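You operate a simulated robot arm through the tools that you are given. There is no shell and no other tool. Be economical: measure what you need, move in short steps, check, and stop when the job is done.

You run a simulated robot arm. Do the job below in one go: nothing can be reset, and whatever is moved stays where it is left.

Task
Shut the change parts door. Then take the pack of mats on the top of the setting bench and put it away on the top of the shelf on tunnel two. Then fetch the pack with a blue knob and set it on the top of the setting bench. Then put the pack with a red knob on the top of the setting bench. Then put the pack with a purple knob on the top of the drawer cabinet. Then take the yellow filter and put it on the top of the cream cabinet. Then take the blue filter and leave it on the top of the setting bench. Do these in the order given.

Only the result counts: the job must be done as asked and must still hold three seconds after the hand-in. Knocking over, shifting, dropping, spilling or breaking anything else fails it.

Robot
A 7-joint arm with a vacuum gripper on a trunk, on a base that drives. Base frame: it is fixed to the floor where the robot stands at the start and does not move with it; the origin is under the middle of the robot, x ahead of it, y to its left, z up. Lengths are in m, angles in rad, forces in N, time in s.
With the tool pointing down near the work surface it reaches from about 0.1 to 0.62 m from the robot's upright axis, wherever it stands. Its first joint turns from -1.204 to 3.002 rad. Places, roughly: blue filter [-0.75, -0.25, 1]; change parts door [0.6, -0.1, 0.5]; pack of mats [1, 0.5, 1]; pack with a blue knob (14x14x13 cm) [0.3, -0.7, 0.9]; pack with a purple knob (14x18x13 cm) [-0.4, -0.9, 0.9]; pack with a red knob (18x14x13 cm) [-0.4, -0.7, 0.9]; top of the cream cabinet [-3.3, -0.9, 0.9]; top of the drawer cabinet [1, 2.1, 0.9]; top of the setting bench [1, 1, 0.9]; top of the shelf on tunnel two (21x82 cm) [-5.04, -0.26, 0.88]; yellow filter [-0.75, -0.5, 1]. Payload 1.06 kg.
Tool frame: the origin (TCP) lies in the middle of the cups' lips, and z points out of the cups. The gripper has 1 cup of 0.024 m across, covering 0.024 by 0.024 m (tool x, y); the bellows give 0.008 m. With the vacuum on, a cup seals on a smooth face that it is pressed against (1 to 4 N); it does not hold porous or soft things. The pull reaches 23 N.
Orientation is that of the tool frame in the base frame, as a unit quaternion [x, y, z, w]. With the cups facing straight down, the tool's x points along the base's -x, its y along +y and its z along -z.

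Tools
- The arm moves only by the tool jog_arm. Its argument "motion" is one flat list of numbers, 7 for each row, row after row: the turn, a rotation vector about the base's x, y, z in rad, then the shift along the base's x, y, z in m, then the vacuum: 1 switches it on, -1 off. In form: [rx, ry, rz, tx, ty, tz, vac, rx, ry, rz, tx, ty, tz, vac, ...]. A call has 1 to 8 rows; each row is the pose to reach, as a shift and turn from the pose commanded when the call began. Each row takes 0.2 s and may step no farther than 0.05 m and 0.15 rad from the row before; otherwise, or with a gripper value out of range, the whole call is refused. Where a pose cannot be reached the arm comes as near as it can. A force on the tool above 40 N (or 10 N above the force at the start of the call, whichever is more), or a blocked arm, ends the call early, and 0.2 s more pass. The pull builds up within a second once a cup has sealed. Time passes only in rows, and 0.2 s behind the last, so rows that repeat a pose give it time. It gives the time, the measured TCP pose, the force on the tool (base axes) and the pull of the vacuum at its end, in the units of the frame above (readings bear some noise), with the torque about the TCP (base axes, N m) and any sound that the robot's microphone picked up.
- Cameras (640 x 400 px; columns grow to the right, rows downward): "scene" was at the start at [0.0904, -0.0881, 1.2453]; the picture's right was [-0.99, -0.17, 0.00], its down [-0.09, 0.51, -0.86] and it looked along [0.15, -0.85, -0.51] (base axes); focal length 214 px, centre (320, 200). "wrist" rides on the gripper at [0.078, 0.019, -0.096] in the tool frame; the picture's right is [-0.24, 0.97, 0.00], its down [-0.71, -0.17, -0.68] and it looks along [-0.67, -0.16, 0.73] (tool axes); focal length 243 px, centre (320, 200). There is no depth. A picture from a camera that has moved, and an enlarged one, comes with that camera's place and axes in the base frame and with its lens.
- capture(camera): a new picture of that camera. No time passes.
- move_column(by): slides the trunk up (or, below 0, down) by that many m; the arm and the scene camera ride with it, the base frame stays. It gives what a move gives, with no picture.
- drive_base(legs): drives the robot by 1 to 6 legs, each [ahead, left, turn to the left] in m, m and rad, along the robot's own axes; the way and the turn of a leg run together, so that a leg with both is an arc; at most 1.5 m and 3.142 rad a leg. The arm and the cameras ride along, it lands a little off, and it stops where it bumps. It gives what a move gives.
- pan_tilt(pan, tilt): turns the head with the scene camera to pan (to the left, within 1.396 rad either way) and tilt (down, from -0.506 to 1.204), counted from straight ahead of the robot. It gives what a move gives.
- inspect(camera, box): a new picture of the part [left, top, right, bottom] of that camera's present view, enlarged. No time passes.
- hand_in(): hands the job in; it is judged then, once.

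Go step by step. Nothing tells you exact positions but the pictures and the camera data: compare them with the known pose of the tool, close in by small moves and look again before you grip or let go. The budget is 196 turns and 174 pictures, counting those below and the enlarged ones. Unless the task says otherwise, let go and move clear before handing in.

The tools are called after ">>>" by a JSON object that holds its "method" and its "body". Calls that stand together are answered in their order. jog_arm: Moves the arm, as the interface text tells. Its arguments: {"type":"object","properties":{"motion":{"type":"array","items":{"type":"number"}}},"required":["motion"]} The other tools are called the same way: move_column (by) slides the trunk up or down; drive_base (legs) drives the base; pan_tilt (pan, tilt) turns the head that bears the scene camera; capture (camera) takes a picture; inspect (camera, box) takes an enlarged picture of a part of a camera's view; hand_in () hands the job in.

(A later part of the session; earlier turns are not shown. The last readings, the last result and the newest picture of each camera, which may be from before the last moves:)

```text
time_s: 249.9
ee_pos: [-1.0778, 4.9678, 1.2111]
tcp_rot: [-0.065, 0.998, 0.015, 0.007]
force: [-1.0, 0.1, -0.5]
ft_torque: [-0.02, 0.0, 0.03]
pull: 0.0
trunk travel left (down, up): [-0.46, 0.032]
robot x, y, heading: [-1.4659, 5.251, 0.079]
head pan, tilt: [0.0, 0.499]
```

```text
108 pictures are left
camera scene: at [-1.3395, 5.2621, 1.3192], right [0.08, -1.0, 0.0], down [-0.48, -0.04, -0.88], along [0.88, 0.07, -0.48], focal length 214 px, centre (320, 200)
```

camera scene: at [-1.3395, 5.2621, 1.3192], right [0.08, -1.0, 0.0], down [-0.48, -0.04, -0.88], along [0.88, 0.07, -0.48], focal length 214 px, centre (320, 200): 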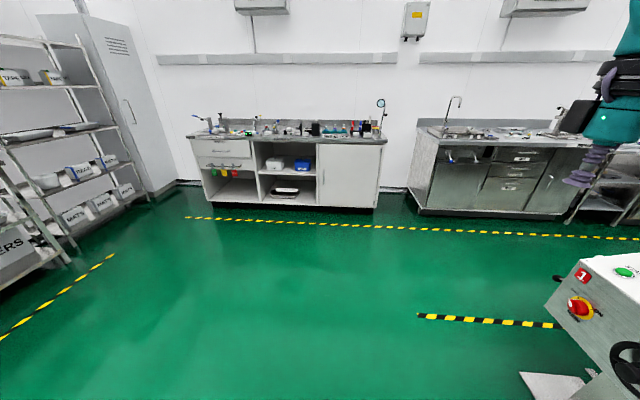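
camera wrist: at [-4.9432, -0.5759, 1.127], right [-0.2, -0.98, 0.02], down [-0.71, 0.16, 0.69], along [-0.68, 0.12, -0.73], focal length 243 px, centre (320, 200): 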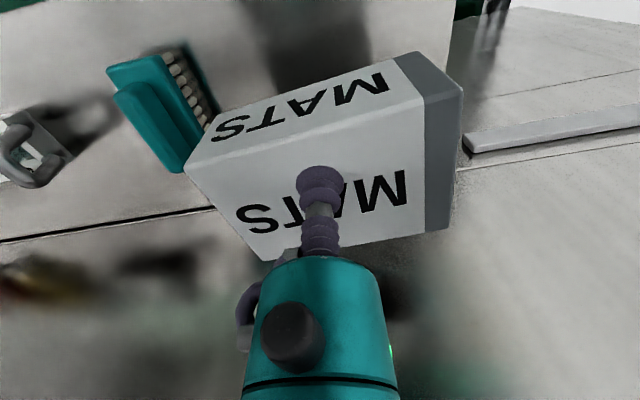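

I'll straighten, go to x of about 0.17, then face south down the main aisle.

>>> {"method": "drive_base", "body": {"legs": [[0, 0, -0.08], [1.4, -0.05, 0], [0.24, 0, 0], [0, 0, -1.571], [1.3, 0, 0]]}}

>>> {"method": "capture", "body": {"camera": "scene"}}

```text
time_s: 268.5
ee_pos: [-0.1487, 3.5527, 1.2107]
tcp_rot: [0.685, 0.728, 0.005, 0.016]
force: [0.7, -0.3, 0.3]
ft_torque: [0.0, 0.02, 0.0]
pull: 0.1
trunk travel left (down, up): [-0.46, 0.032]
robot x, y, heading: [0.156, 3.9217, -1.562]
head pan, tilt: [0.0, 0.499]
```

```text
107 pictures are left
camera scene: at [0.163, 3.7962, 1.3191], right [-1.0, -0.01, 0.0], down [-0.01, 0.48, -0.88], along [0.01, -0.88, -0.48], focal length 214 px, centre (320, 200)
```

scene: 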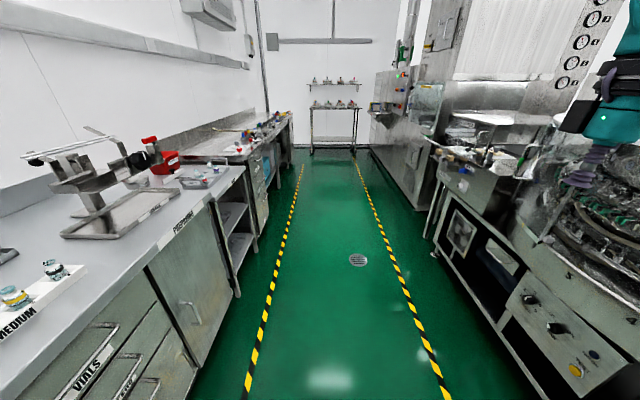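

The aisle south is clear to the pack trolley. I'll drive down and look at the packs.

>>> {"method": "drive_base", "body": {"legs": [[1.4, 0, 0], [1.4, 0, 0], [0.45, 0, 0]]}}

>>> {"method": "capture", "body": {"camera": "scene"}}

>>> {"method": "capture", "body": {"camera": "wrist"}}

```text
time_s: 284.7
ee_pos: [-0.1822, 0.238, 1.2092]
tcp_rot: [0.695, 0.719, 0.004, 0.016]
force: [0.3, 0.5, 0.7]
ft_torque: [-0.03, 0.0, 0.0]
pull: 0.2
trunk travel left (down, up): [-0.46, 0.032]
robot x, y, heading: [0.136, 0.5958, -1.592]
head pan, tilt: [0.0, 0.499]
```

```text
106 pictures are left
camera scene: at [0.1346, 0.4717, 1.3191], right [-1.0, 0.02, 0.0], down [0.01, 0.48, -0.88], along [-0.02, -0.88, -0.48], focal length 214 px, centre (320, 200)
```

scene: 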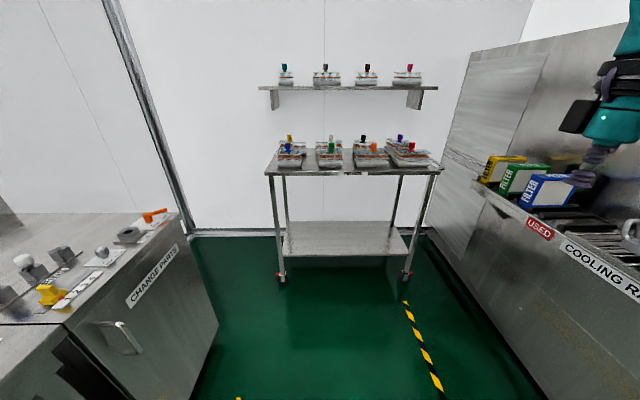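

```text
105 pictures are left
camera wrist: at [-0.1691, 0.3181, 1.3068], right [0.98, -0.2, 0.03], down [-0.17, -0.7, 0.69], along [-0.12, -0.68, -0.72], focal length 243 px, centre (320, 200)
```

wrist: 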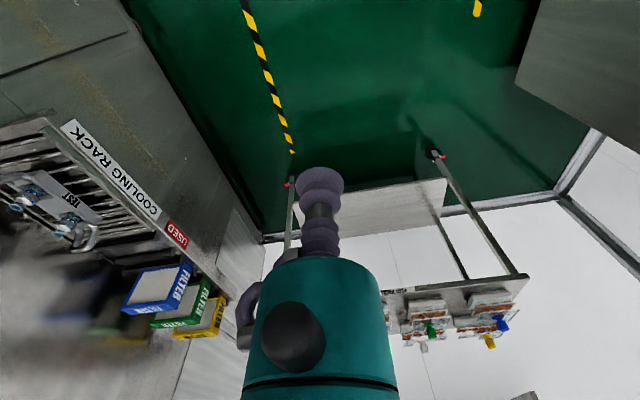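

The trolley has a front row of blue, green, orange and red knobs and a back row of yellow, white, dark and purple. I'll zoom in.

>>> {"method": "inspect", "body": {"camera": "scene", "box": [260, 120, 450, 190]}}

```text
3.37 times, centred on (355, 155) of scene
camera zoom: at [0.1346, 0.4717, 1.3191], right [-1.0, 0.02, 0.0], down [0.01, 0.48, -0.88], along [-0.02, -0.88, -0.48], focal length 722 px, centre (202, 352)
```

zoom: 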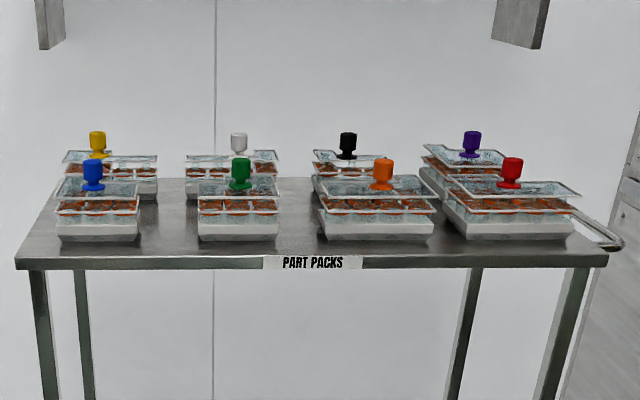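

Triangulating puts the blue knob top at about (0.29,-0.733,1.017). I'll approach to (0.24,-0.17) and turn to face southeast so the arm reaches straight over the trolley.

>>> {"method": "drive_base", "body": {"legs": [[0.74, 0.1, 0], [0, 0, 0.77]]}}

>>> {"method": "pan_tilt", "body": {"pan": -0.5, "tilt": 0.5}}

>>> {"method": "capture", "body": {"camera": "scene"}}

>>> {"method": "capture", "body": {"camera": "wrist"}}

```text
time_s: 290.8
ee_pos: [0.2408, -0.6229, 1.2106]
tcp_rot: [0.379, 0.925, 0.01, 0.013]
force: [0.5, 0.3, 1.2]
ft_torque: [0.02, -0.02, -0.01]
pull: 0.0
trunk travel left (down, up): [-0.46, 0.032]
robot x, y, heading: [0.2271, -0.1399, -0.824]
head pan, tilt: [0.0, 0.499]
```

```text
time_s: 291.7
ee_pos: [0.2397, -0.6215, 1.2112]
tcp_rot: [0.378, 0.926, 0.01, 0.013]
force: [0.3, -0.4, 0.1]
ft_torque: [0.0, -0.01, -0.01]
pull: 0.1
trunk travel left (down, up): [-0.46, 0.032]
robot x, y, heading: [0.2248, -0.1403, -0.828]
head pan, tilt: [-0.499, 0.499]
```

```text
103 pictures are left
camera scene: at [0.2704, -0.2557, 1.3192], right [-0.97, -0.24, 0.0], down [-0.12, 0.46, -0.88], along [0.21, -0.85, -0.48], focal length 214 px, centre (320, 200)
```

scene: 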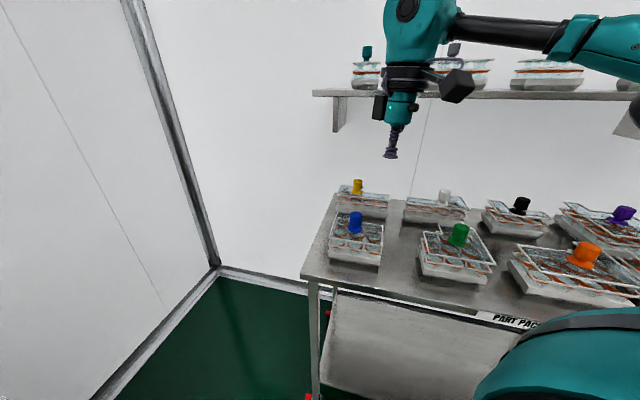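

```text
102 pictures are left
camera wrist: at [0.196, -0.5553, 1.3069], right [0.85, 0.53, 0.03], down [0.36, -0.62, 0.69], along [0.38, -0.58, -0.72], focal length 243 px, centre (320, 200)
```

wrist: 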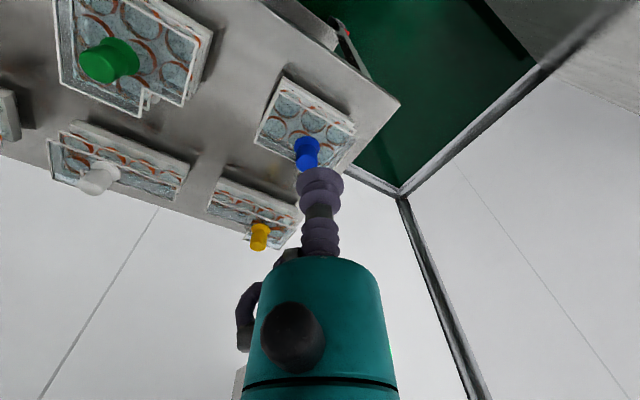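

The blue knob top is at about (0.285,-0.717,1.025). I'll move above it and re-check.

>>> {"method": "jog_arm", "body": {"motion": [0, 0, 0, 0.015, -0.03, -0.02, -1, 0, 0, 0, 0.03, -0.06, -0.05, -1, 0, 0, 0, 0.045, -0.085, -0.08, -1, 0, 0, 0, 0.045, -0.095, -0.11, -1, 0, 0, 0, 0.045, -0.095, -0.12, -1]}}

>>> {"method": "capture", "body": {"camera": "scene"}}

>>> {"method": "capture", "body": {"camera": "wrist"}}

```text
time_s: 292.9
ee_pos: [0.2849, -0.7174, 1.0922]
tcp_rot: [0.379, 0.925, 0.011, 0.013]
force: [-0.1, 1.1, 0.0]
ft_torque: [-0.02, -0.01, 0.02]
pull: 0.1
trunk travel left (down, up): [-0.46, 0.032]
robot x, y, heading: [0.2216, -0.1444, -0.829]
head pan, tilt: [-0.499, 0.499]
```

```text
101 pictures are left
camera scene: at [0.2704, -0.2557, 1.3192], right [-0.97, -0.24, 0.0], down [-0.12, 0.46, -0.88], along [0.21, -0.85, -0.48], focal length 214 px, centre (320, 200)
```

scene: 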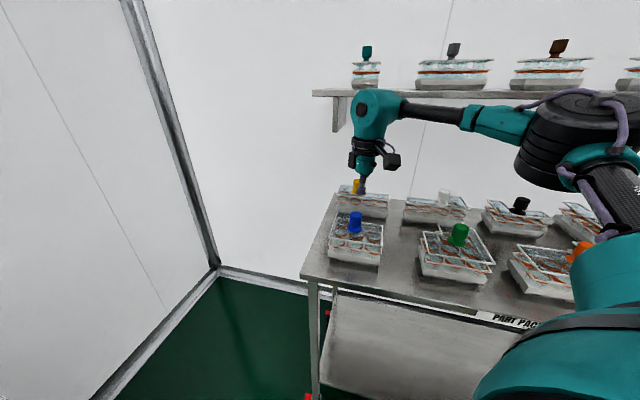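

```text
100 pictures are left
camera wrist: at [0.2405, -0.6503, 1.1872], right [0.85, 0.53, 0.03], down [0.36, -0.62, 0.69], along [0.38, -0.58, -0.72], focal length 243 px, centre (320, 200)
```

wrist: 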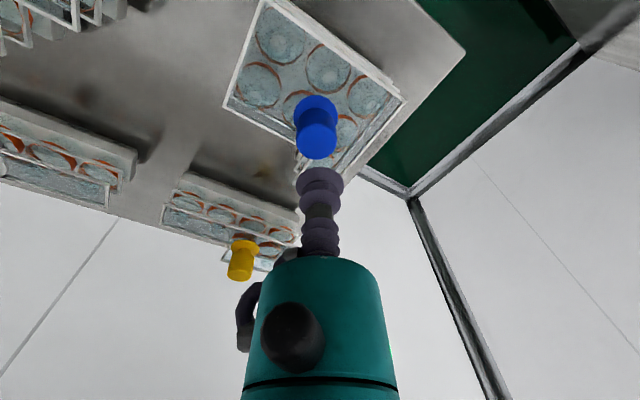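

Refined knob top: (0.292,-0.730,1.026). Descending with the vacuum on.

>>> {"method": "jog_arm", "body": {"motion": [0, 0, 0, 0.007, -0.013, -0.02, 1, 0, 0, 0, 0.007, -0.013, -0.04, 1, 0, 0, 0, 0.007, -0.013, -0.048, 1]}}

>>> {"method": "capture", "body": {"camera": "wrist"}}

>>> {"method": "inspect", "body": {"camera": "scene", "box": [310, 150, 410, 250]}}

```text
time_s: 293.7
ee_pos: [0.2931, -0.7293, 1.0426]
tcp_rot: [0.378, 0.926, 0.01, 0.012]
force: [-0.4, 0.1, -0.6]
ft_torque: [0.04, 0.02, 0.02]
pull: 0.0
trunk travel left (down, up): [-0.46, 0.032]
robot x, y, heading: [0.2265, -0.1426, -0.825]
head pan, tilt: [-0.499, 0.499]
```

```text
99 pictures are left
camera wrist: at [0.2483, -0.6621, 1.1387], right [0.85, 0.53, 0.03], down [0.36, -0.62, 0.69], along [0.38, -0.58, -0.72], focal length 243 px, centre (320, 200)
```

wrist: 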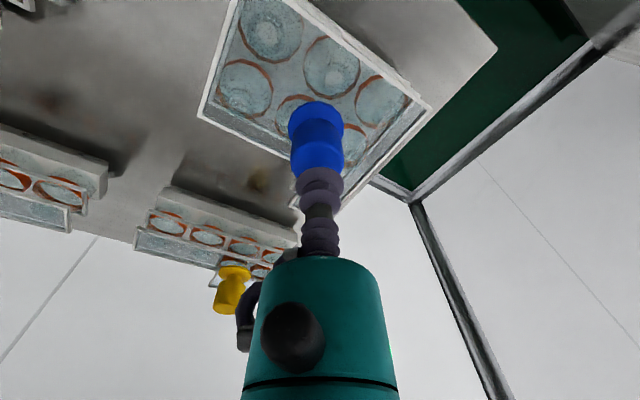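

```text
4.00 times, centred on (360, 200) of scene
camera zoom: at [0.2703, -0.2559, 1.3192], right [-0.97, -0.24, 0.0], down [-0.12, 0.46, -0.88], along [0.21, -0.85, -0.48], focal length 858 px, centre (160, 200)
```

zoom: 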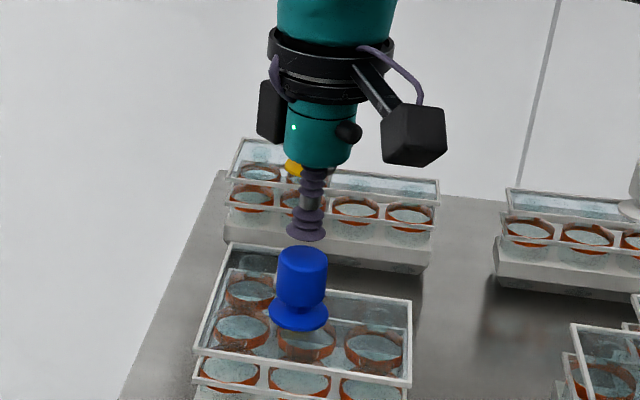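

Well aligned. Descending to seal.

>>> {"method": "jog_arm", "body": {"motion": [0, 0, 0, 0.001, 0, -0.006, 1, 0, 0, 0, 0.001, 0, -0.012, 1, 0, 0, 0, 0.001, 0, -0.017, 1, 0, 0, 0, 0.001, 0, -0.02, 1, 0, 0, 0, 0.001, 0, -0.02, 1]}}

```text
time_s: 294.9
ee_pos: [0.2945, -0.7302, 1.0237]
tcp_rot: [0.378, 0.926, 0.008, 0.014]
force: [-1.1, -0.6, 10.4]
ft_torque: [-0.03, 0.15, 0.12]
pull: 23.4
trunk travel left (down, up): [-0.46, 0.032]
robot x, y, heading: [0.2211, -0.1457, -0.826]
head pan, tilt: [-0.499, 0.499]
```

Sealed. I'll lift straight up.

>>> {"method": "jog_arm", "body": {"motion": [0, 0, 0, 0, 0, 0.01, 1, 0, 0, 0, 0, 0, 0.03, 1, 0, 0, 0, 0, 0, 0.06, 1, 0, 0, 0, 0, 0, 0.1, 1, 0, 0, 0, 0, 0.03, 0.13, 1, 0, 0, 0, 0, 0.06, 0.15, 1, 0, 0, 0, -0.02, 0.09, 0.16, 1, 0, 0, 0, -0.04, 0.12, 0.16, 1]}}

>>> {"method": "capture", "body": {"camera": "scene"}}

>>> {"method": "capture", "body": {"camera": "wrist"}}

```text
time_s: 296.7
ee_pos: [0.2549, -0.6104, 1.1856]
tcp_rot: [0.379, 0.925, 0.009, 0.013]
force: [-0.5, -1.1, -2.3]
ft_torque: [0.0, 0.0, 0.0]
pull: 22.5
out of reach, approached as far as the arm can: row 4
trunk travel left (down, up): [-0.46, 0.032]
robot x, y, heading: [0.2219, -0.1448, -0.831]
head pan, tilt: [-0.499, 0.499]
```

```text
97 pictures are left
camera scene: at [0.2699, -0.2555, 1.3192], right [-0.97, -0.24, 0.0], down [-0.12, 0.46, -0.88], along [0.21, -0.85, -0.48], focal length 214 px, centre (320, 200)
```

scene: 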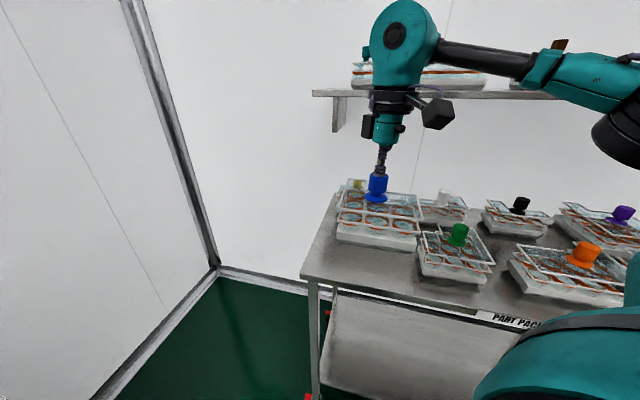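

```text
96 pictures are left
camera wrist: at [0.2097, -0.5432, 1.2797], right [0.85, 0.53, 0.03], down [0.36, -0.63, 0.69], along [0.38, -0.58, -0.72], focal length 243 px, centre (320, 200)
```

wrist: 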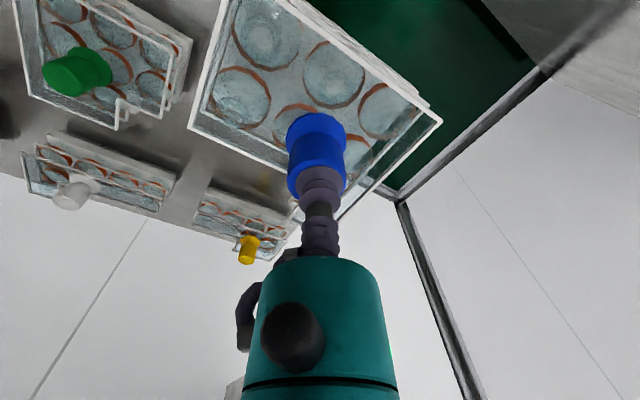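

The blue-knob pack is held. I'll back off, turn to face the setting bench, strafe to y of about 0.76 and approach; the strip at the back where the mats stood is free.

>>> {"method": "drive_base", "body": {"legs": [[-0.2, 0, 0], [0, 0, 0.83], [0, 0.76, 0]]}}

>>> {"method": "pan_tilt", "body": {"pan": -0.4, "tilt": 0.5}}

>>> {"method": "capture", "body": {"camera": "scene"}}

```text
time_s: 307.2
ee_pos: [0.4503, 0.4794, 1.1844]
tcp_rot: [-0.033, 0.999, 0.013, 0.007]
force: [-0.2, 0.1, -2.4]
ft_torque: [-0.03, -0.01, 0.04]
pull: 22.4
trunk travel left (down, up): [-0.46, 0.032]
robot x, y, heading: [0.0749, 0.7678, 0.016]
head pan, tilt: [-0.499, 0.499]
```

```text
time_s: 307.9
ee_pos: [0.4494, 0.4784, 1.1838]
tcp_rot: [-0.032, 0.999, 0.014, 0.007]
force: [-0.4, 0.1, -3.4]
ft_torque: [0.0, 0.01, -0.02]
pull: 22.8
trunk travel left (down, up): [-0.46, 0.032]
robot x, y, heading: [0.0797, 0.7667, 0.017]
head pan, tilt: [-0.4, 0.499]
```

```text
95 pictures are left
camera scene: at [0.1995, 0.7341, 1.3191], right [-0.38, -0.93, 0.0], down [-0.44, 0.18, -0.88], along [0.81, -0.33, -0.48], focal length 214 px, centre (320, 200)
```

scene: 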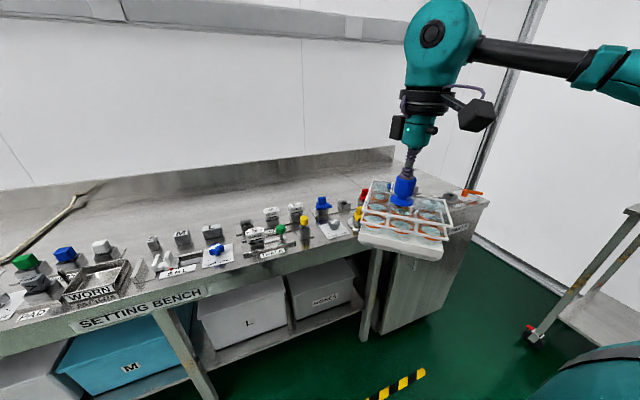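

The back strip of the bench is clear. I'll square up the pack by turning the tool, then drive in.

>>> {"method": "jog_arm", "body": {"motion": [0, 0, -0.14, 0, 0, 0, 1, 0, 0, -0.28, 0, 0, 0, 1, 0, 0, -0.42, 0, 0, 0, 1, 0, 0, -0.56, 0, 0, 0, 1, 0, 0, -0.7, 0, 0, 0, 1, 0, 0, -0.82, 0, 0, 0, 1]}}

>>> {"method": "drive_base", "body": {"legs": [[0.37, 0, -0.01]]}}

>>> {"method": "capture", "body": {"camera": "scene"}}

>>> {"method": "capture", "body": {"camera": "wrist"}}

```text
time_s: 309.3
ee_pos: [0.4495, 0.4791, 1.1834]
tcp_rot: [0.369, 0.929, 0.011, 0.013]
force: [-0.2, -0.2, -3.0]
ft_torque: [0.01, 0.03, 0.03]
pull: 22.8
trunk travel left (down, up): [-0.46, 0.032]
robot x, y, heading: [0.077, 0.7676, 0.02]
head pan, tilt: [-0.4, 0.499]
```

```text
time_s: 311.6
ee_pos: [0.8156, 0.4814, 1.1826]
tcp_rot: [0.37, 0.929, 0.01, 0.012]
force: [0.5, 0.3, -2.4]
ft_torque: [0.01, 0.03, -0.01]
pull: 22.6
trunk travel left (down, up): [-0.46, 0.032]
robot x, y, heading: [0.4478, 0.7719, 0.01]
head pan, tilt: [-0.4, 0.499]
```

```text
94 pictures are left
camera scene: at [0.5664, 0.7385, 1.3191], right [-0.38, -0.93, 0.0], down [-0.44, 0.18, -0.88], along [0.81, -0.33, -0.48], focal length 214 px, centre (320, 200)
```

scene: 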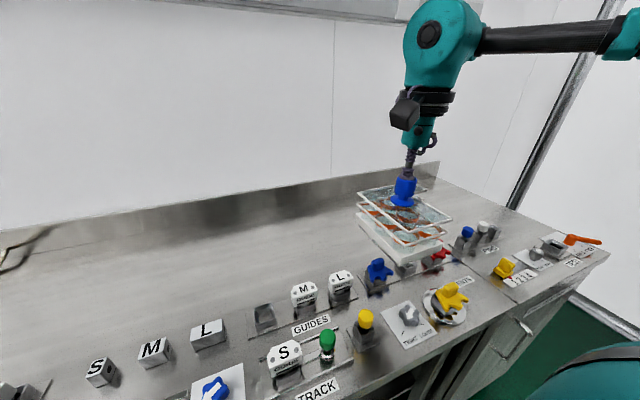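

```text
93 pictures are left
camera wrist: at [0.77, 0.5481, 1.2792], right [0.84, 0.54, 0.03], down [0.37, -0.62, 0.69], along [0.39, -0.57, -0.72], focal length 243 px, centre (320, 200)
```

wrist: 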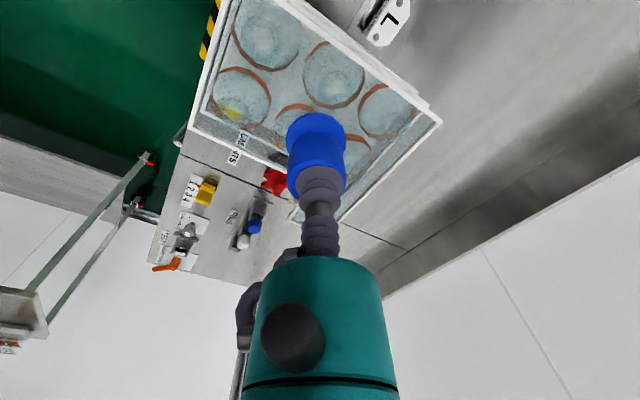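

The pack is square to the bench. I'll extend the arm over the back strip while descending slightly.

>>> {"method": "jog_arm", "body": {"motion": [0, 0, 0, 0.04, 0, -0.01, 1, 0, 0, 0, 0.08, 0, -0.02, 1, 0, 0, 0, 0.12, -0.01, -0.03, 1, 0, 0, 0, 0.16, -0.02, -0.04, 1, 0, 0, 0, 0.19, -0.02, -0.05, 1, 0, 0, 0, 0.205, -0.02, -0.06, 1]}}

>>> {"method": "capture", "body": {"camera": "scene"}}

>>> {"method": "capture", "body": {"camera": "wrist"}}

```text
time_s: 313.0
ee_pos: [1.0054, 0.4624, 1.1342]
tcp_rot: [0.37, 0.929, 0.008, 0.012]
force: [0.0, 0.5, -2.9]
ft_torque: [-0.03, 0.01, 0.02]
pull: 23.1
out of reach, approached as far as the arm can: row 6
trunk travel left (down, up): [-0.46, 0.032]
robot x, y, heading: [0.4425, 0.7713, 0.013]
head pan, tilt: [-0.4, 0.499]
```

```text
92 pictures are left
camera scene: at [0.5652, 0.7387, 1.3193], right [-0.38, -0.93, 0.0], down [-0.44, 0.18, -0.88], along [0.81, -0.33, -0.48], focal length 214 px, centre (320, 200)
```

scene: 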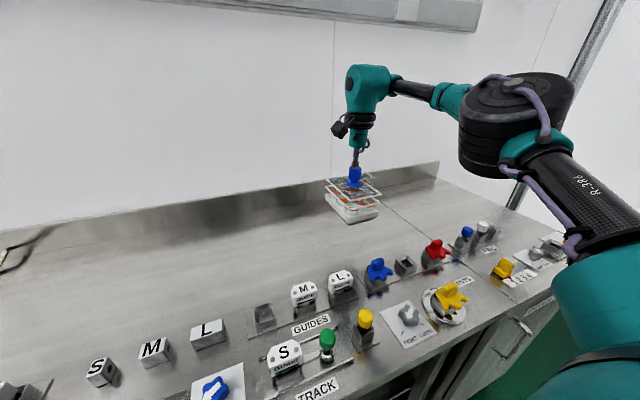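

```text
91 pictures are left
camera wrist: at [0.9598, 0.5294, 1.2298], right [0.84, 0.54, 0.03], down [0.37, -0.62, 0.69], along [0.39, -0.57, -0.72], focal length 243 px, centre (320, 200)
```

wrist: 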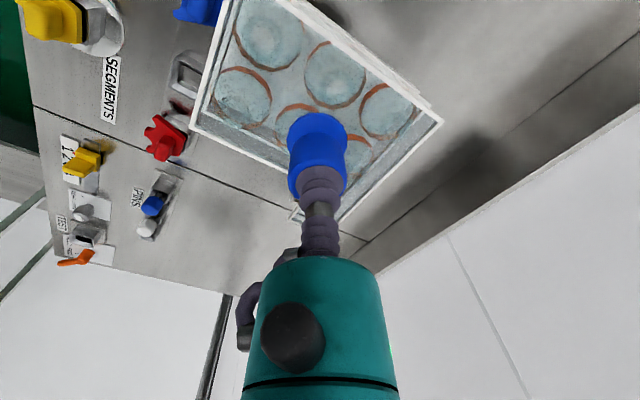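

The place is good: the seam is at y of about 0.17 and the pack clears it. I'll lower with the trunk and continue slightly forward.

>>> {"method": "move_column", "body": {"by": -0.1}}

>>> {"method": "jog_arm", "body": {"motion": [0, 0, 0, 0.02, 0, 0, 1, 0, 0, 0, 0.025, 0, 0, 1]}}

>>> {"method": "inspect", "body": {"camera": "scene", "box": [290, 100, 490, 300]}}

```text
time_s: 314.4
ee_pos: [1.0056, 0.4614, 1.0353]
tcp_rot: [0.371, 0.928, 0.011, 0.014]
force: [-0.5, 0.6, -2.2]
ft_torque: [0.01, 0.0, 0.0]
pull: 23.3
trunk travel left (down, up): [-0.36, 0.132]
robot x, y, heading: [0.4432, 0.7686, 0.007]
head pan, tilt: [-0.4, 0.499]
```

```text
time_s: 314.9
ee_pos: [1.0301, 0.4612, 1.0348]
tcp_rot: [0.371, 0.929, 0.01, 0.014]
force: [-0.8, 0.0, -2.8]
ft_torque: [0.03, -0.01, 0.0]
pull: 23.1
trunk travel left (down, up): [-0.36, 0.132]
robot x, y, heading: [0.4453, 0.7726, 0.013]
head pan, tilt: [-0.4, 0.499]
```

```text
2.00 times, centred on (390, 200) of scene
camera zoom: at [0.6177, 0.739, 1.2051], right [-0.38, -0.93, 0.0], down [-0.44, 0.18, -0.88], along [0.81, -0.33, -0.48], focal length 429 px, centre (180, 200)
```

zoom: 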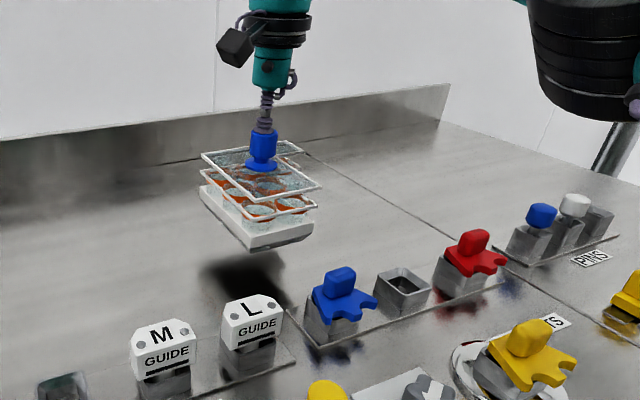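

>>> {"method": "jog_arm", "body": {"motion": [0, 0, 0, 0, 0, -0.015, 1, 0, 0, 0, 0, 0, -0.03, 1, 0, 0, 0, 0, 0, -0.042, 1]}}

>>> {"method": "inspect", "body": {"camera": "scene", "box": [290, 100, 490, 300]}}

```text
time_s: 315.8
ee_pos: [1.029, 0.4612, 0.9934]
tcp_rot: [0.371, 0.929, 0.01, 0.013]
force: [0.0, 0.1, -2.6]
ft_torque: [0.0, 0.03, -0.04]
pull: 22.8
trunk travel left (down, up): [-0.36, 0.132]
robot x, y, heading: [0.4448, 0.7738, 0.009]
head pan, tilt: [-0.4, 0.499]
```

```text
2.00 times, centred on (390, 200) of scene
camera zoom: at [0.6177, 0.739, 1.2051], right [-0.38, -0.93, 0.0], down [-0.44, 0.18, -0.88], along [0.81, -0.33, -0.48], focal length 429 px, centre (180, 200)
```

zoom: 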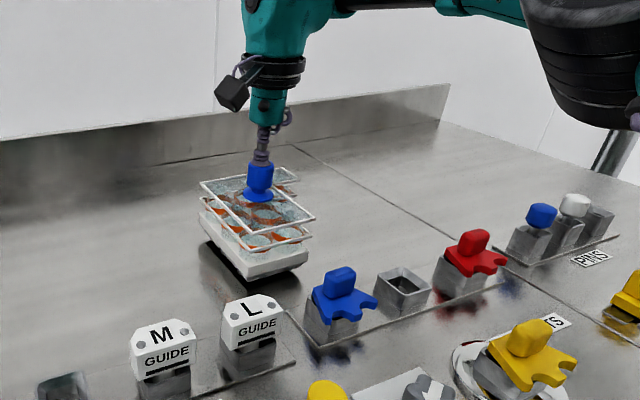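

About 1–2 cm remain. Lowering gently.

>>> {"method": "jog_arm", "body": {"motion": [0, 0, 0, 0, 0, -0.004, 1, 0, 0, 0, 0, 0, -0.008, 1, 0, 0, 0, 0, 0, -0.012, 1]}}

>>> {"method": "jog_arm", "body": {"motion": [0, 0, 0, 0, 0, -0.003, 1, 0, 0, 0, 0, 0, -0.006, 1]}}

>>> {"method": "inspect", "body": {"camera": "scene", "box": [290, 100, 490, 300]}}

```text
time_s: 316.6
ee_pos: [1.0296, 0.462, 0.9819]
tcp_rot: [0.37, 0.929, 0.011, 0.016]
force: [6.8, -2.3, 17.1]
ft_torque: [-0.03, 0.22, 0.02]
pull: 22.9
trunk travel left (down, up): [-0.36, 0.132]
robot x, y, heading: [0.444, 0.7736, 0.013]
head pan, tilt: [-0.4, 0.499]
```

```text
time_s: 317.1
ee_pos: [1.0302, 0.463, 0.9757]
tcp_rot: [0.372, 0.928, 0.011, 0.015]
force: [9.4, -2.9, 24.1]
ft_torque: [-0.04, 0.28, 0.02]
pull: 22.6
trunk travel left (down, up): [-0.36, 0.132]
robot x, y, heading: [0.444, 0.7703, 0.012]
head pan, tilt: [-0.4, 0.499]
```

```text
2.00 times, centred on (390, 200) of scene
camera zoom: at [0.6168, 0.7397, 1.2054], right [-0.38, -0.93, 0.0], down [-0.44, 0.18, -0.88], along [0.81, -0.33, -0.48], focal length 429 px, centre (180, 200)
```

zoom: 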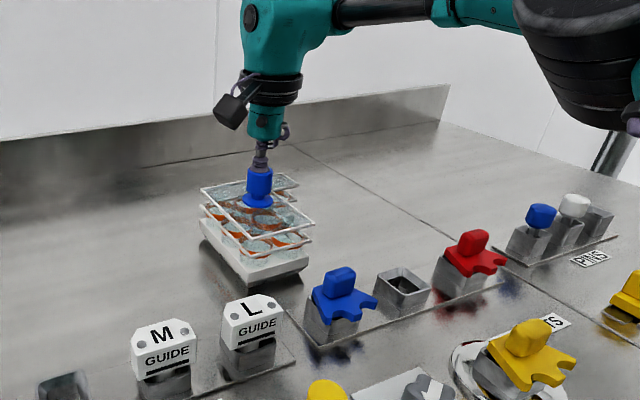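

Seated on the bench. I'll ease off, release and lift.

>>> {"method": "jog_arm", "body": {"motion": [0, 0, 0, 0, 0, 0.007, -1, 0, 0, 0, 0, 0, 0.007, -1, 0, 0, 0, 0, 0, 0.007, -1, 0, 0, 0, 0, 0, 0.01, -1, 0, 0, 0, 0, 0, 0.02, -1, 0, 0, 0, 0, 0, 0.05, -1, 0, 0, 0, 0, 0, 0.09, -1]}}

>>> {"method": "move_column", "body": {"by": 0.1}}

>>> {"method": "capture", "body": {"camera": "scene"}}

```text
time_s: 318.8
ee_pos: [1.0297, 0.4628, 1.0632]
tcp_rot: [0.371, 0.928, 0.009, 0.012]
force: [0.3, 0.1, 0.5]
ft_torque: [0.02, 0.01, 0.0]
pull: 0.0
trunk travel left (down, up): [-0.36, 0.132]
robot x, y, heading: [0.4419, 0.774, 0.012]
head pan, tilt: [-0.4, 0.499]
```

```text
time_s: 320.1
ee_pos: [0.9917, 0.4616, 1.2666]
tcp_rot: [0.368, 0.924, 0.044, 0.098]
force: [0.5, -0.1, -0.2]
ft_torque: [-0.03, 0.03, 0.0]
pull: 0.1
trunk travel left (down, up): [-0.46, 0.032]
robot x, y, heading: [0.4434, 0.7737, 0.01]
head pan, tilt: [-0.4, 0.499]
```

```text
87 pictures are left
camera scene: at [0.566, 0.7384, 1.3191], right [-0.38, -0.93, 0.0], down [-0.44, 0.18, -0.88], along [0.81, -0.33, -0.48], focal length 214 px, centre (320, 200)
```

scene: 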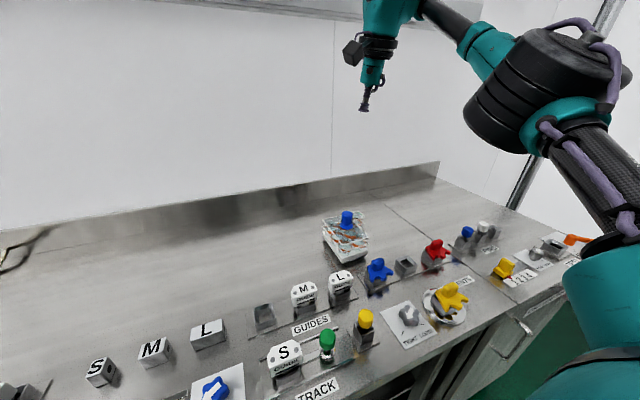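

The blue-knob pack stands on the bench. Next I'll restore the tool upright, retract and drive to the red-knob pack.

>>> {"method": "jog_arm", "body": {"motion": [0, 0.09, 0, -0.04, 0, 0, -1, 0, 0.183, 0, -0.08, 0, 0, -1, 0, 0.183, 0, -0.12, 0, -0.01, -1, 0, 0.183, 0, -0.16, 0, -0.03, -1, 0, 0.183, 0, -0.2, 0, -0.05, -1]}}

>>> {"method": "drive_base", "body": {"legs": [[-0.4, 0, 0]]}}

>>> {"method": "jog_arm", "body": {"motion": [0, 0, 0.14, 0, 0, 0, -1, 0, 0, 0.28, 0, 0, 0, -1, 0, 0, 0.42, 0, 0, 0, -1, 0, 0, 0.56, 0, 0, 0, -1, 0, 0, 0.7, 0, 0, 0, -1, 0, 0, 0.78, 0, 0, 0, -1]}}

```text
time_s: 321.3
ee_pos: [0.7902, 0.461, 1.2164]
tcp_rot: [0.371, 0.928, 0.013, 0.013]
force: [0.3, 0.1, -0.2]
ft_torque: [-0.01, -0.04, 0.01]
pull: 0.1
trunk travel left (down, up): [-0.46, 0.032]
robot x, y, heading: [0.4418, 0.77, 0.013]
head pan, tilt: [-0.4, 0.499]
```

```text
time_s: 323.8
ee_pos: [0.3876, 0.4566, 1.2167]
tcp_rot: [0.372, 0.928, 0.012, 0.013]
force: [0.3, 1.4, 0.6]
ft_torque: [-0.01, -0.01, -0.01]
pull: 0.0
trunk travel left (down, up): [-0.46, 0.032]
robot x, y, heading: [0.0465, 0.7704, 0.007]
head pan, tilt: [-0.4, 0.499]
```

```text
time_s: 325.2
ee_pos: [0.3864, 0.4572, 1.2154]
tcp_rot: [-0.01, 1.0, 0.015, 0.008]
force: [-1.1, -0.8, -0.5]
ft_torque: [0.02, 0.02, 0.02]
pull: 0.0
trunk travel left (down, up): [-0.46, 0.032]
robot x, y, heading: [0.0413, 0.7708, 0.007]
head pan, tilt: [-0.4, 0.499]
```

Now to the red-knob pack at about (-0.4,-0.7): I'll face south and drive to about (-0.09,-0.12).

>>> {"method": "drive_base", "body": {"legs": [[0, 0, -1.578], [0.85, -0.13, 0]]}}

>>> {"method": "pan_tilt", "body": {"pan": -0.3, "tilt": 0.6}}

>>> {"method": "capture", "body": {"camera": "scene"}}

>>> {"method": "capture", "body": {"camera": "wrist"}}

```text
time_s: 333.5
ee_pos: [-0.3894, -0.4212, 1.216]
tcp_rot: [0.702, 0.712, 0.005, 0.017]
force: [-0.2, -0.4, -0.3]
ft_torque: [-0.01, -0.01, -0.01]
pull: 0.0
trunk travel left (down, up): [-0.46, 0.032]
robot x, y, heading: [-0.0762, -0.078, -1.565]
head pan, tilt: [-0.4, 0.499]
```

```text
time_s: 334.2
ee_pos: [-0.3896, -0.4209, 1.2166]
tcp_rot: [0.702, 0.712, 0.005, 0.017]
force: [-0.6, -0.8, 0.1]
ft_torque: [0.03, 0.0, -0.03]
pull: 0.0
trunk travel left (down, up): [-0.46, 0.032]
robot x, y, heading: [-0.0772, -0.0768, -1.57]
head pan, tilt: [-0.3, 0.6]
```

```text
86 pictures are left
camera scene: at [-0.1005, -0.1973, 1.3101], right [-0.96, 0.29, 0.0], down [0.17, 0.54, -0.83], along [-0.24, -0.79, -0.56], focal length 214 px, centre (320, 200)
```

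scene: 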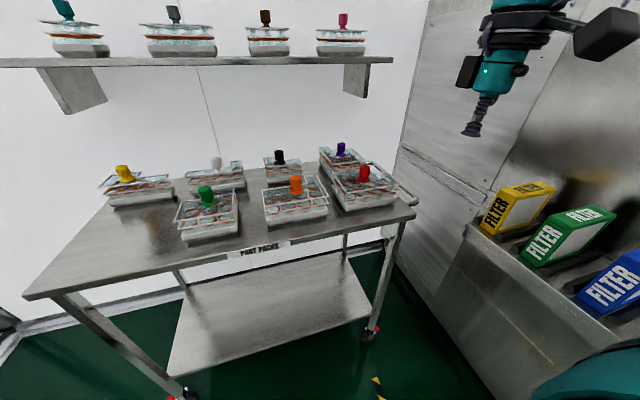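

```text
85 pictures are left
camera wrist: at [-0.3732, -0.3417, 1.3124], right [0.97, -0.22, 0.03], down [-0.18, -0.7, 0.69], along [-0.13, -0.68, -0.72], focal length 243 px, centre (320, 200)
```

wrist: 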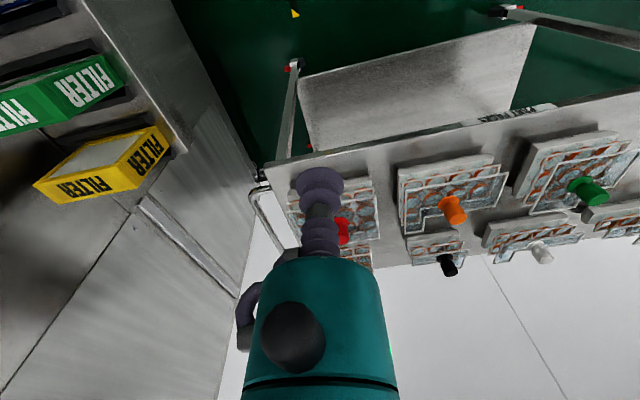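

Red knob top at about (-0.41,-0.733,1.022). I'll drive 0.2 closer, then move over it.

>>> {"method": "drive_base", "body": {"legs": [[0.2, 0, 0]]}}

>>> {"method": "jog_arm", "body": {"motion": [0, 0, 0, -0.01, -0.04, -0.03, -1, 0, 0, 0, -0.02, -0.08, -0.06, -1, 0, 0, 0, -0.02, -0.1, -0.09, -1, 0, 0, 0, -0.02, -0.11, -0.12, -1]}}

>>> {"method": "capture", "body": {"camera": "scene"}}

>>> {"method": "capture", "body": {"camera": "wrist"}}

```text
time_s: 335.8
ee_pos: [-0.3878, -0.6245, 1.2166]
tcp_rot: [0.701, 0.713, 0.005, 0.015]
force: [0.5, -0.2, -0.6]
ft_torque: [-0.01, 0.02, 0.02]
pull: 0.0
trunk travel left (down, up): [-0.46, 0.032]
robot x, y, heading: [-0.0733, -0.2795, -1.564]
head pan, tilt: [-0.3, 0.6]
```

```text
refused: row 1 steps farther than a row can; nothing moved
```

```text
84 pictures are left
camera scene: at [-0.0992, -0.3996, 1.31], right [-0.96, 0.29, 0.0], down [0.16, 0.54, -0.82], along [-0.24, -0.79, -0.57], focal length 214 px, centre (320, 200)
```

scene: 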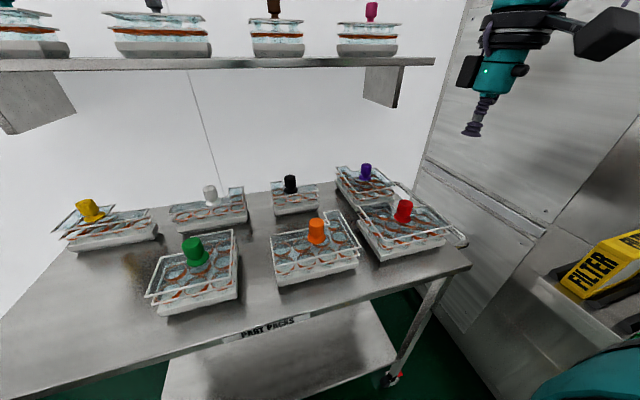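

```text
83 pictures are left
camera wrist: at [-0.3717, -0.5446, 1.3123], right [0.97, -0.22, 0.03], down [-0.18, -0.7, 0.69], along [-0.13, -0.68, -0.72], focal length 243 px, centre (320, 200)
```

wrist: 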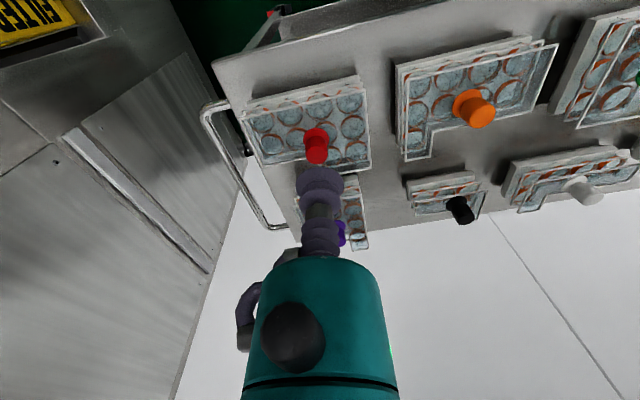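

>>> {"method": "jog_arm", "body": {"motion": [0, 0, 0, -0.008, -0.03, -0.03, -1, 0, 0, 0, -0.016, -0.06, -0.06, -1, 0, 0, 0, -0.024, -0.09, -0.09, -1, 0, 0, 0, -0.024, -0.11, -0.125, -1]}}

>>> {"method": "capture", "body": {"camera": "wrist"}}

>>> {"method": "inspect", "body": {"camera": "scene", "box": [340, 120, 480, 260]}}

```text
time_s: 336.8
ee_pos: [-0.4103, -0.735, 1.09]
tcp_rot: [0.701, 0.713, 0.005, 0.015]
force: [-0.1, -0.7, 0.4]
ft_torque: [0.02, -0.02, -0.01]
pull: 0.0
trunk travel left (down, up): [-0.46, 0.032]
robot x, y, heading: [-0.0769, -0.2825, -1.56]
head pan, tilt: [-0.3, 0.6]
```

```text
82 pictures are left
camera wrist: at [-0.3951, -0.6549, 1.1858], right [0.97, -0.22, 0.03], down [-0.18, -0.7, 0.69], along [-0.13, -0.68, -0.72], focal length 243 px, centre (320, 200)
```

wrist: 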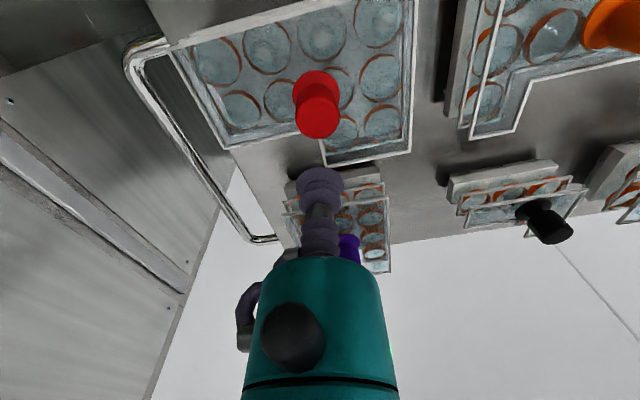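

```text
2.86 times, centred on (410, 190) of scene
camera zoom: at [-0.0995, -0.3994, 1.31], right [-0.96, 0.29, 0.0], down [0.16, 0.54, -0.82], along [-0.24, -0.79, -0.57], focal length 613 px, centre (63, 229)
```

zoom: 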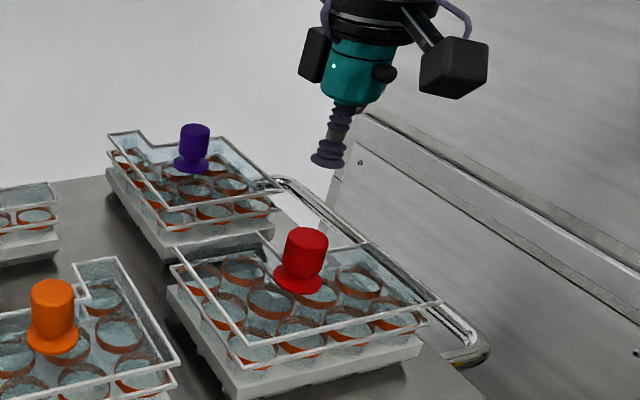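

Aligned within a few millimetres: knob at (-0.408,-0.731). Descending with the vacuum on.

>>> {"method": "jog_arm", "body": {"motion": [0, 0, 0, 0.002, 0.004, -0.02, 1, 0, 0, 0, 0.002, 0.004, -0.04, 1, 0, 0, 0, 0.002, 0.004, -0.05, 1]}}

>>> {"method": "capture", "body": {"camera": "wrist"}}

>>> {"method": "inspect", "body": {"camera": "scene", "box": [340, 120, 480, 260]}}

```text
time_s: 337.6
ee_pos: [-0.4095, -0.7308, 1.0399]
tcp_rot: [0.701, 0.713, 0.006, 0.016]
force: [0.2, 0.8, -0.5]
ft_torque: [0.0, 0.02, 0.02]
pull: 0.0
trunk travel left (down, up): [-0.46, 0.032]
robot x, y, heading: [-0.072, -0.2814, -1.565]
head pan, tilt: [-0.3, 0.6]
```

```text
80 pictures are left
camera wrist: at [-0.3934, -0.6496, 1.1368], right [0.98, -0.22, 0.03], down [-0.18, -0.7, 0.69], along [-0.13, -0.68, -0.72], focal length 243 px, centre (320, 200)
```

wrist: 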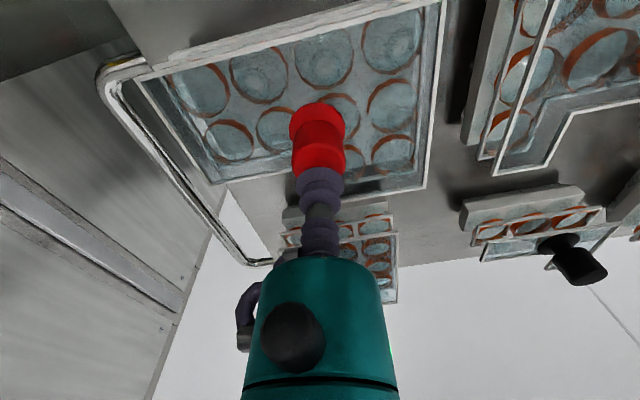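

```text
2.86 times, centred on (410, 190) of scene
camera zoom: at [-0.0993, -0.3989, 1.3101], right [-0.96, 0.29, 0.0], down [0.16, 0.54, -0.83], along [-0.24, -0.79, -0.56], focal length 613 px, centre (63, 229)
```

zoom: 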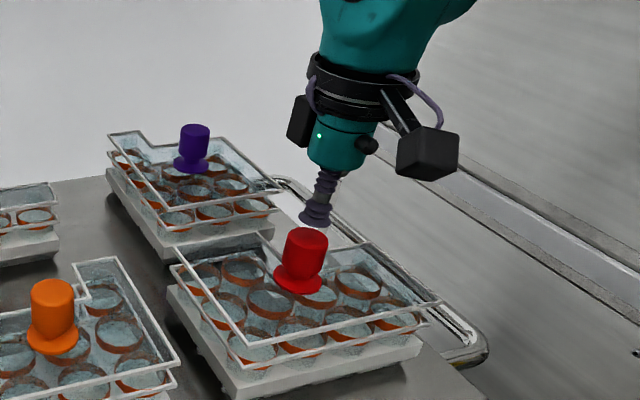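

>>> {"method": "jog_arm", "body": {"motion": [0, 0, 0, 0.002, 0, -0.006, 1, 0, 0, 0, 0.002, 0, -0.012, 1, 0, 0, 0, 0.002, 0, -0.017, 1, 0, 0, 0, 0.002, 0, -0.019, 1, 0, 0, 0, 0.002, 0, -0.019, 1]}}

```text
time_s: 338.8
ee_pos: [-0.4066, -0.7314, 1.024]
tcp_rot: [0.701, 0.713, 0.004, 0.017]
force: [-0.6, -2.0, 15.7]
ft_torque: [0.1, 0.13, 0.01]
pull: 22.8
trunk travel left (down, up): [-0.46, 0.032]
robot x, y, heading: [-0.0728, -0.28, -1.565]
head pan, tilt: [-0.3, 0.6]
```

Sealed. Lifting and drawing back.

>>> {"method": "jog_arm", "body": {"motion": [0, 0, 0, 0, 0, 0.01, 1, 0, 0, 0, 0, 0, 0.03, 1, 0, 0, 0, 0, 0, 0.06, 1, 0, 0, 0, 0, 0.01, 0.1, 1, 0, 0, 0, 0, 0.04, 0.13, 1, 0, 0, 0, 0, 0.07, 0.15, 1, 0, 0, 0, 0.01, 0.1, 0.16, 1, 0, 0, 0, 0.02, 0.13, 0.16, 1]}}

>>> {"method": "capture", "body": {"camera": "scene"}}

```text
time_s: 340.6
ee_pos: [-0.3889, -0.6004, 1.1836]
tcp_rot: [0.701, 0.713, 0.006, 0.016]
force: [0.0, -0.2, -3.4]
ft_torque: [0.04, 0.02, 0.0]
pull: 22.4
trunk travel left (down, up): [-0.46, 0.032]
robot x, y, heading: [-0.0718, -0.2792, -1.564]
head pan, tilt: [-0.3, 0.6]
```

```text
78 pictures are left
camera scene: at [-0.0995, -0.3986, 1.3101], right [-0.96, 0.29, 0.0], down [0.16, 0.54, -0.83], along [-0.24, -0.79, -0.56], focal length 214 px, centre (320, 200)
```

scene: 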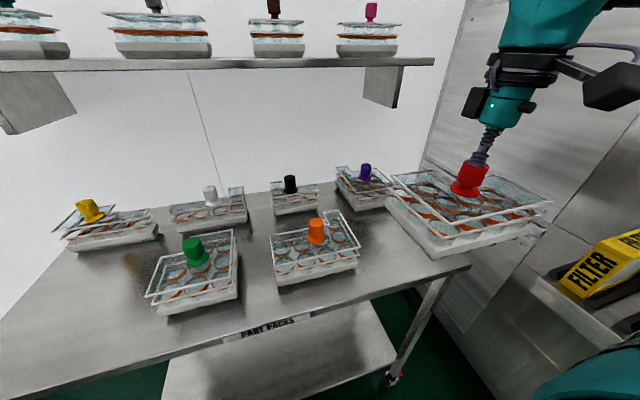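

I'll back away, turn to the bench and go to y of about 1.06 so that the red pack goes at about (1.03,0.75), next to the blue one.

>>> {"method": "drive_base", "body": {"legs": [[-0.75, 0, 0], [0, 0, 1.565], [0, 0.59, 0], [0.51, 0, 0]]}}

>>> {"method": "pan_tilt", "body": {"pan": -0.4, "tilt": 0.5}}

>>> {"method": "capture", "body": {"camera": "scene"}}

```text
time_s: 356.3
ee_pos: [0.7589, 0.755, 1.1839]
tcp_rot: [-0.017, 1.0, 0.015, 0.008]
force: [0.7, -0.1, -4.1]
ft_torque: [-0.05, -0.01, 0.0]
pull: 22.9
trunk travel left (down, up): [-0.46, 0.032]
robot x, y, heading: [0.4286, 1.0615, 0.026]
head pan, tilt: [-0.3, 0.6]
```

```text
time_s: 357.0
ee_pos: [0.759, 0.7551, 1.1833]
tcp_rot: [-0.017, 1.0, 0.015, 0.007]
force: [0.2, 0.3, -4.2]
ft_torque: [0.01, 0.01, 0.0]
pull: 23.2
trunk travel left (down, up): [-0.46, 0.032]
robot x, y, heading: [0.4356, 1.0624, 0.02]
head pan, tilt: [-0.4, 0.499]
```

```text
77 pictures are left
camera scene: at [0.5531, 1.0308, 1.3191], right [-0.37, -0.93, 0.0], down [-0.45, 0.18, -0.88], along [0.82, -0.32, -0.48], focal length 214 px, centre (320, 200)
```

scene: 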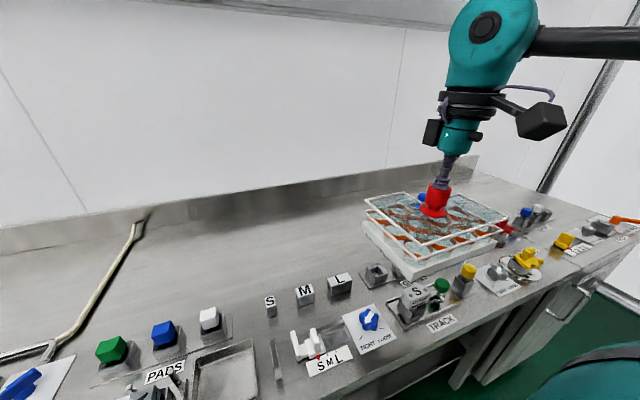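

Robot is placed well. I'll extend the arm over the back strip beside the blue-knob pack.

>>> {"method": "jog_arm", "body": {"motion": [0, 0, 0, 0.045, 0, 0, 1, 0, 0, 0, 0.09, 0, -0.01, 1, 0, 0, 0, 0.135, 0, -0.02, 1, 0, 0, 0, 0.175, 0, -0.03, 1, 0, 0, 0, 0.21, 0, -0.045, 1, 0, 0, 0, 0.235, 0, -0.055, 1]}}

>>> {"method": "move_column", "body": {"by": -0.08}}

>>> {"method": "jog_arm", "body": {"motion": [0, 0, 0, 0.02, 0, 0, 1, 0, 0, 0, 0.03, 0, 0, 1]}}

>>> {"method": "capture", "body": {"camera": "scene"}}

>>> {"method": "capture", "body": {"camera": "wrist"}}

```text
time_s: 358.4
ee_pos: [0.9441, 0.7547, 1.1497]
tcp_rot: [-0.016, 1.0, 0.016, 0.007]
force: [0.7, -0.5, 0.1]
ft_torque: [-0.02, 0.01, 0.03]
pull: 0.0
out of reach, approached as far as the arm can: row 5, 6
trunk travel left (down, up): [-0.46, 0.032]
robot x, y, heading: [0.4319, 1.0677, 0.025]
head pan, tilt: [-0.4, 0.499]
```

```text
time_s: 359.6
ee_pos: [0.9433, 0.7532, 1.0701]
tcp_rot: [-0.017, 1.0, 0.016, 0.009]
force: [-0.6, 0.5, 0.1]
ft_torque: [0.0, 0.01, 0.01]
pull: 0.1
trunk travel left (down, up): [-0.38, 0.112]
robot x, y, heading: [0.4294, 1.064, 0.021]
head pan, tilt: [-0.4, 0.499]
```

```text
time_s: 360.2
ee_pos: [0.9747, 0.7541, 1.0706]
tcp_rot: [-0.016, 1.0, 0.015, 0.008]
force: [0.2, -0.3, 0.6]
ft_torque: [0.01, -0.01, -0.01]
pull: 0.0
trunk travel left (down, up): [-0.38, 0.112]
robot x, y, heading: [0.4309, 1.0641, 0.027]
head pan, tilt: [-0.4, 0.499]
```

```text
76 pictures are left
camera scene: at [0.5988, 1.0318, 1.2265], right [-0.37, -0.93, 0.0], down [-0.45, 0.18, -0.88], along [0.82, -0.32, -0.48], focal length 214 px, centre (320, 200)
```

scene: 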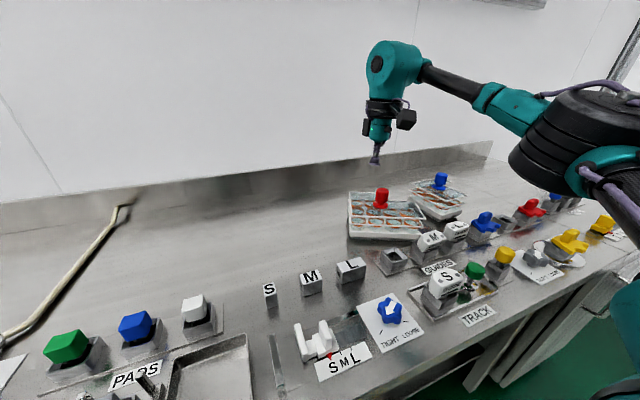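

```text
75 pictures are left
camera wrist: at [0.8945, 0.7679, 1.1659], right [0.2, 0.98, 0.03], down [0.7, -0.17, 0.69], along [0.68, -0.12, -0.72], focal length 243 px, centre (320, 200)
```

wrist: 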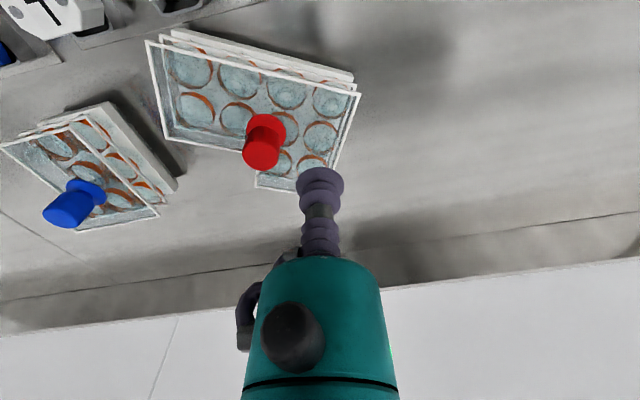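

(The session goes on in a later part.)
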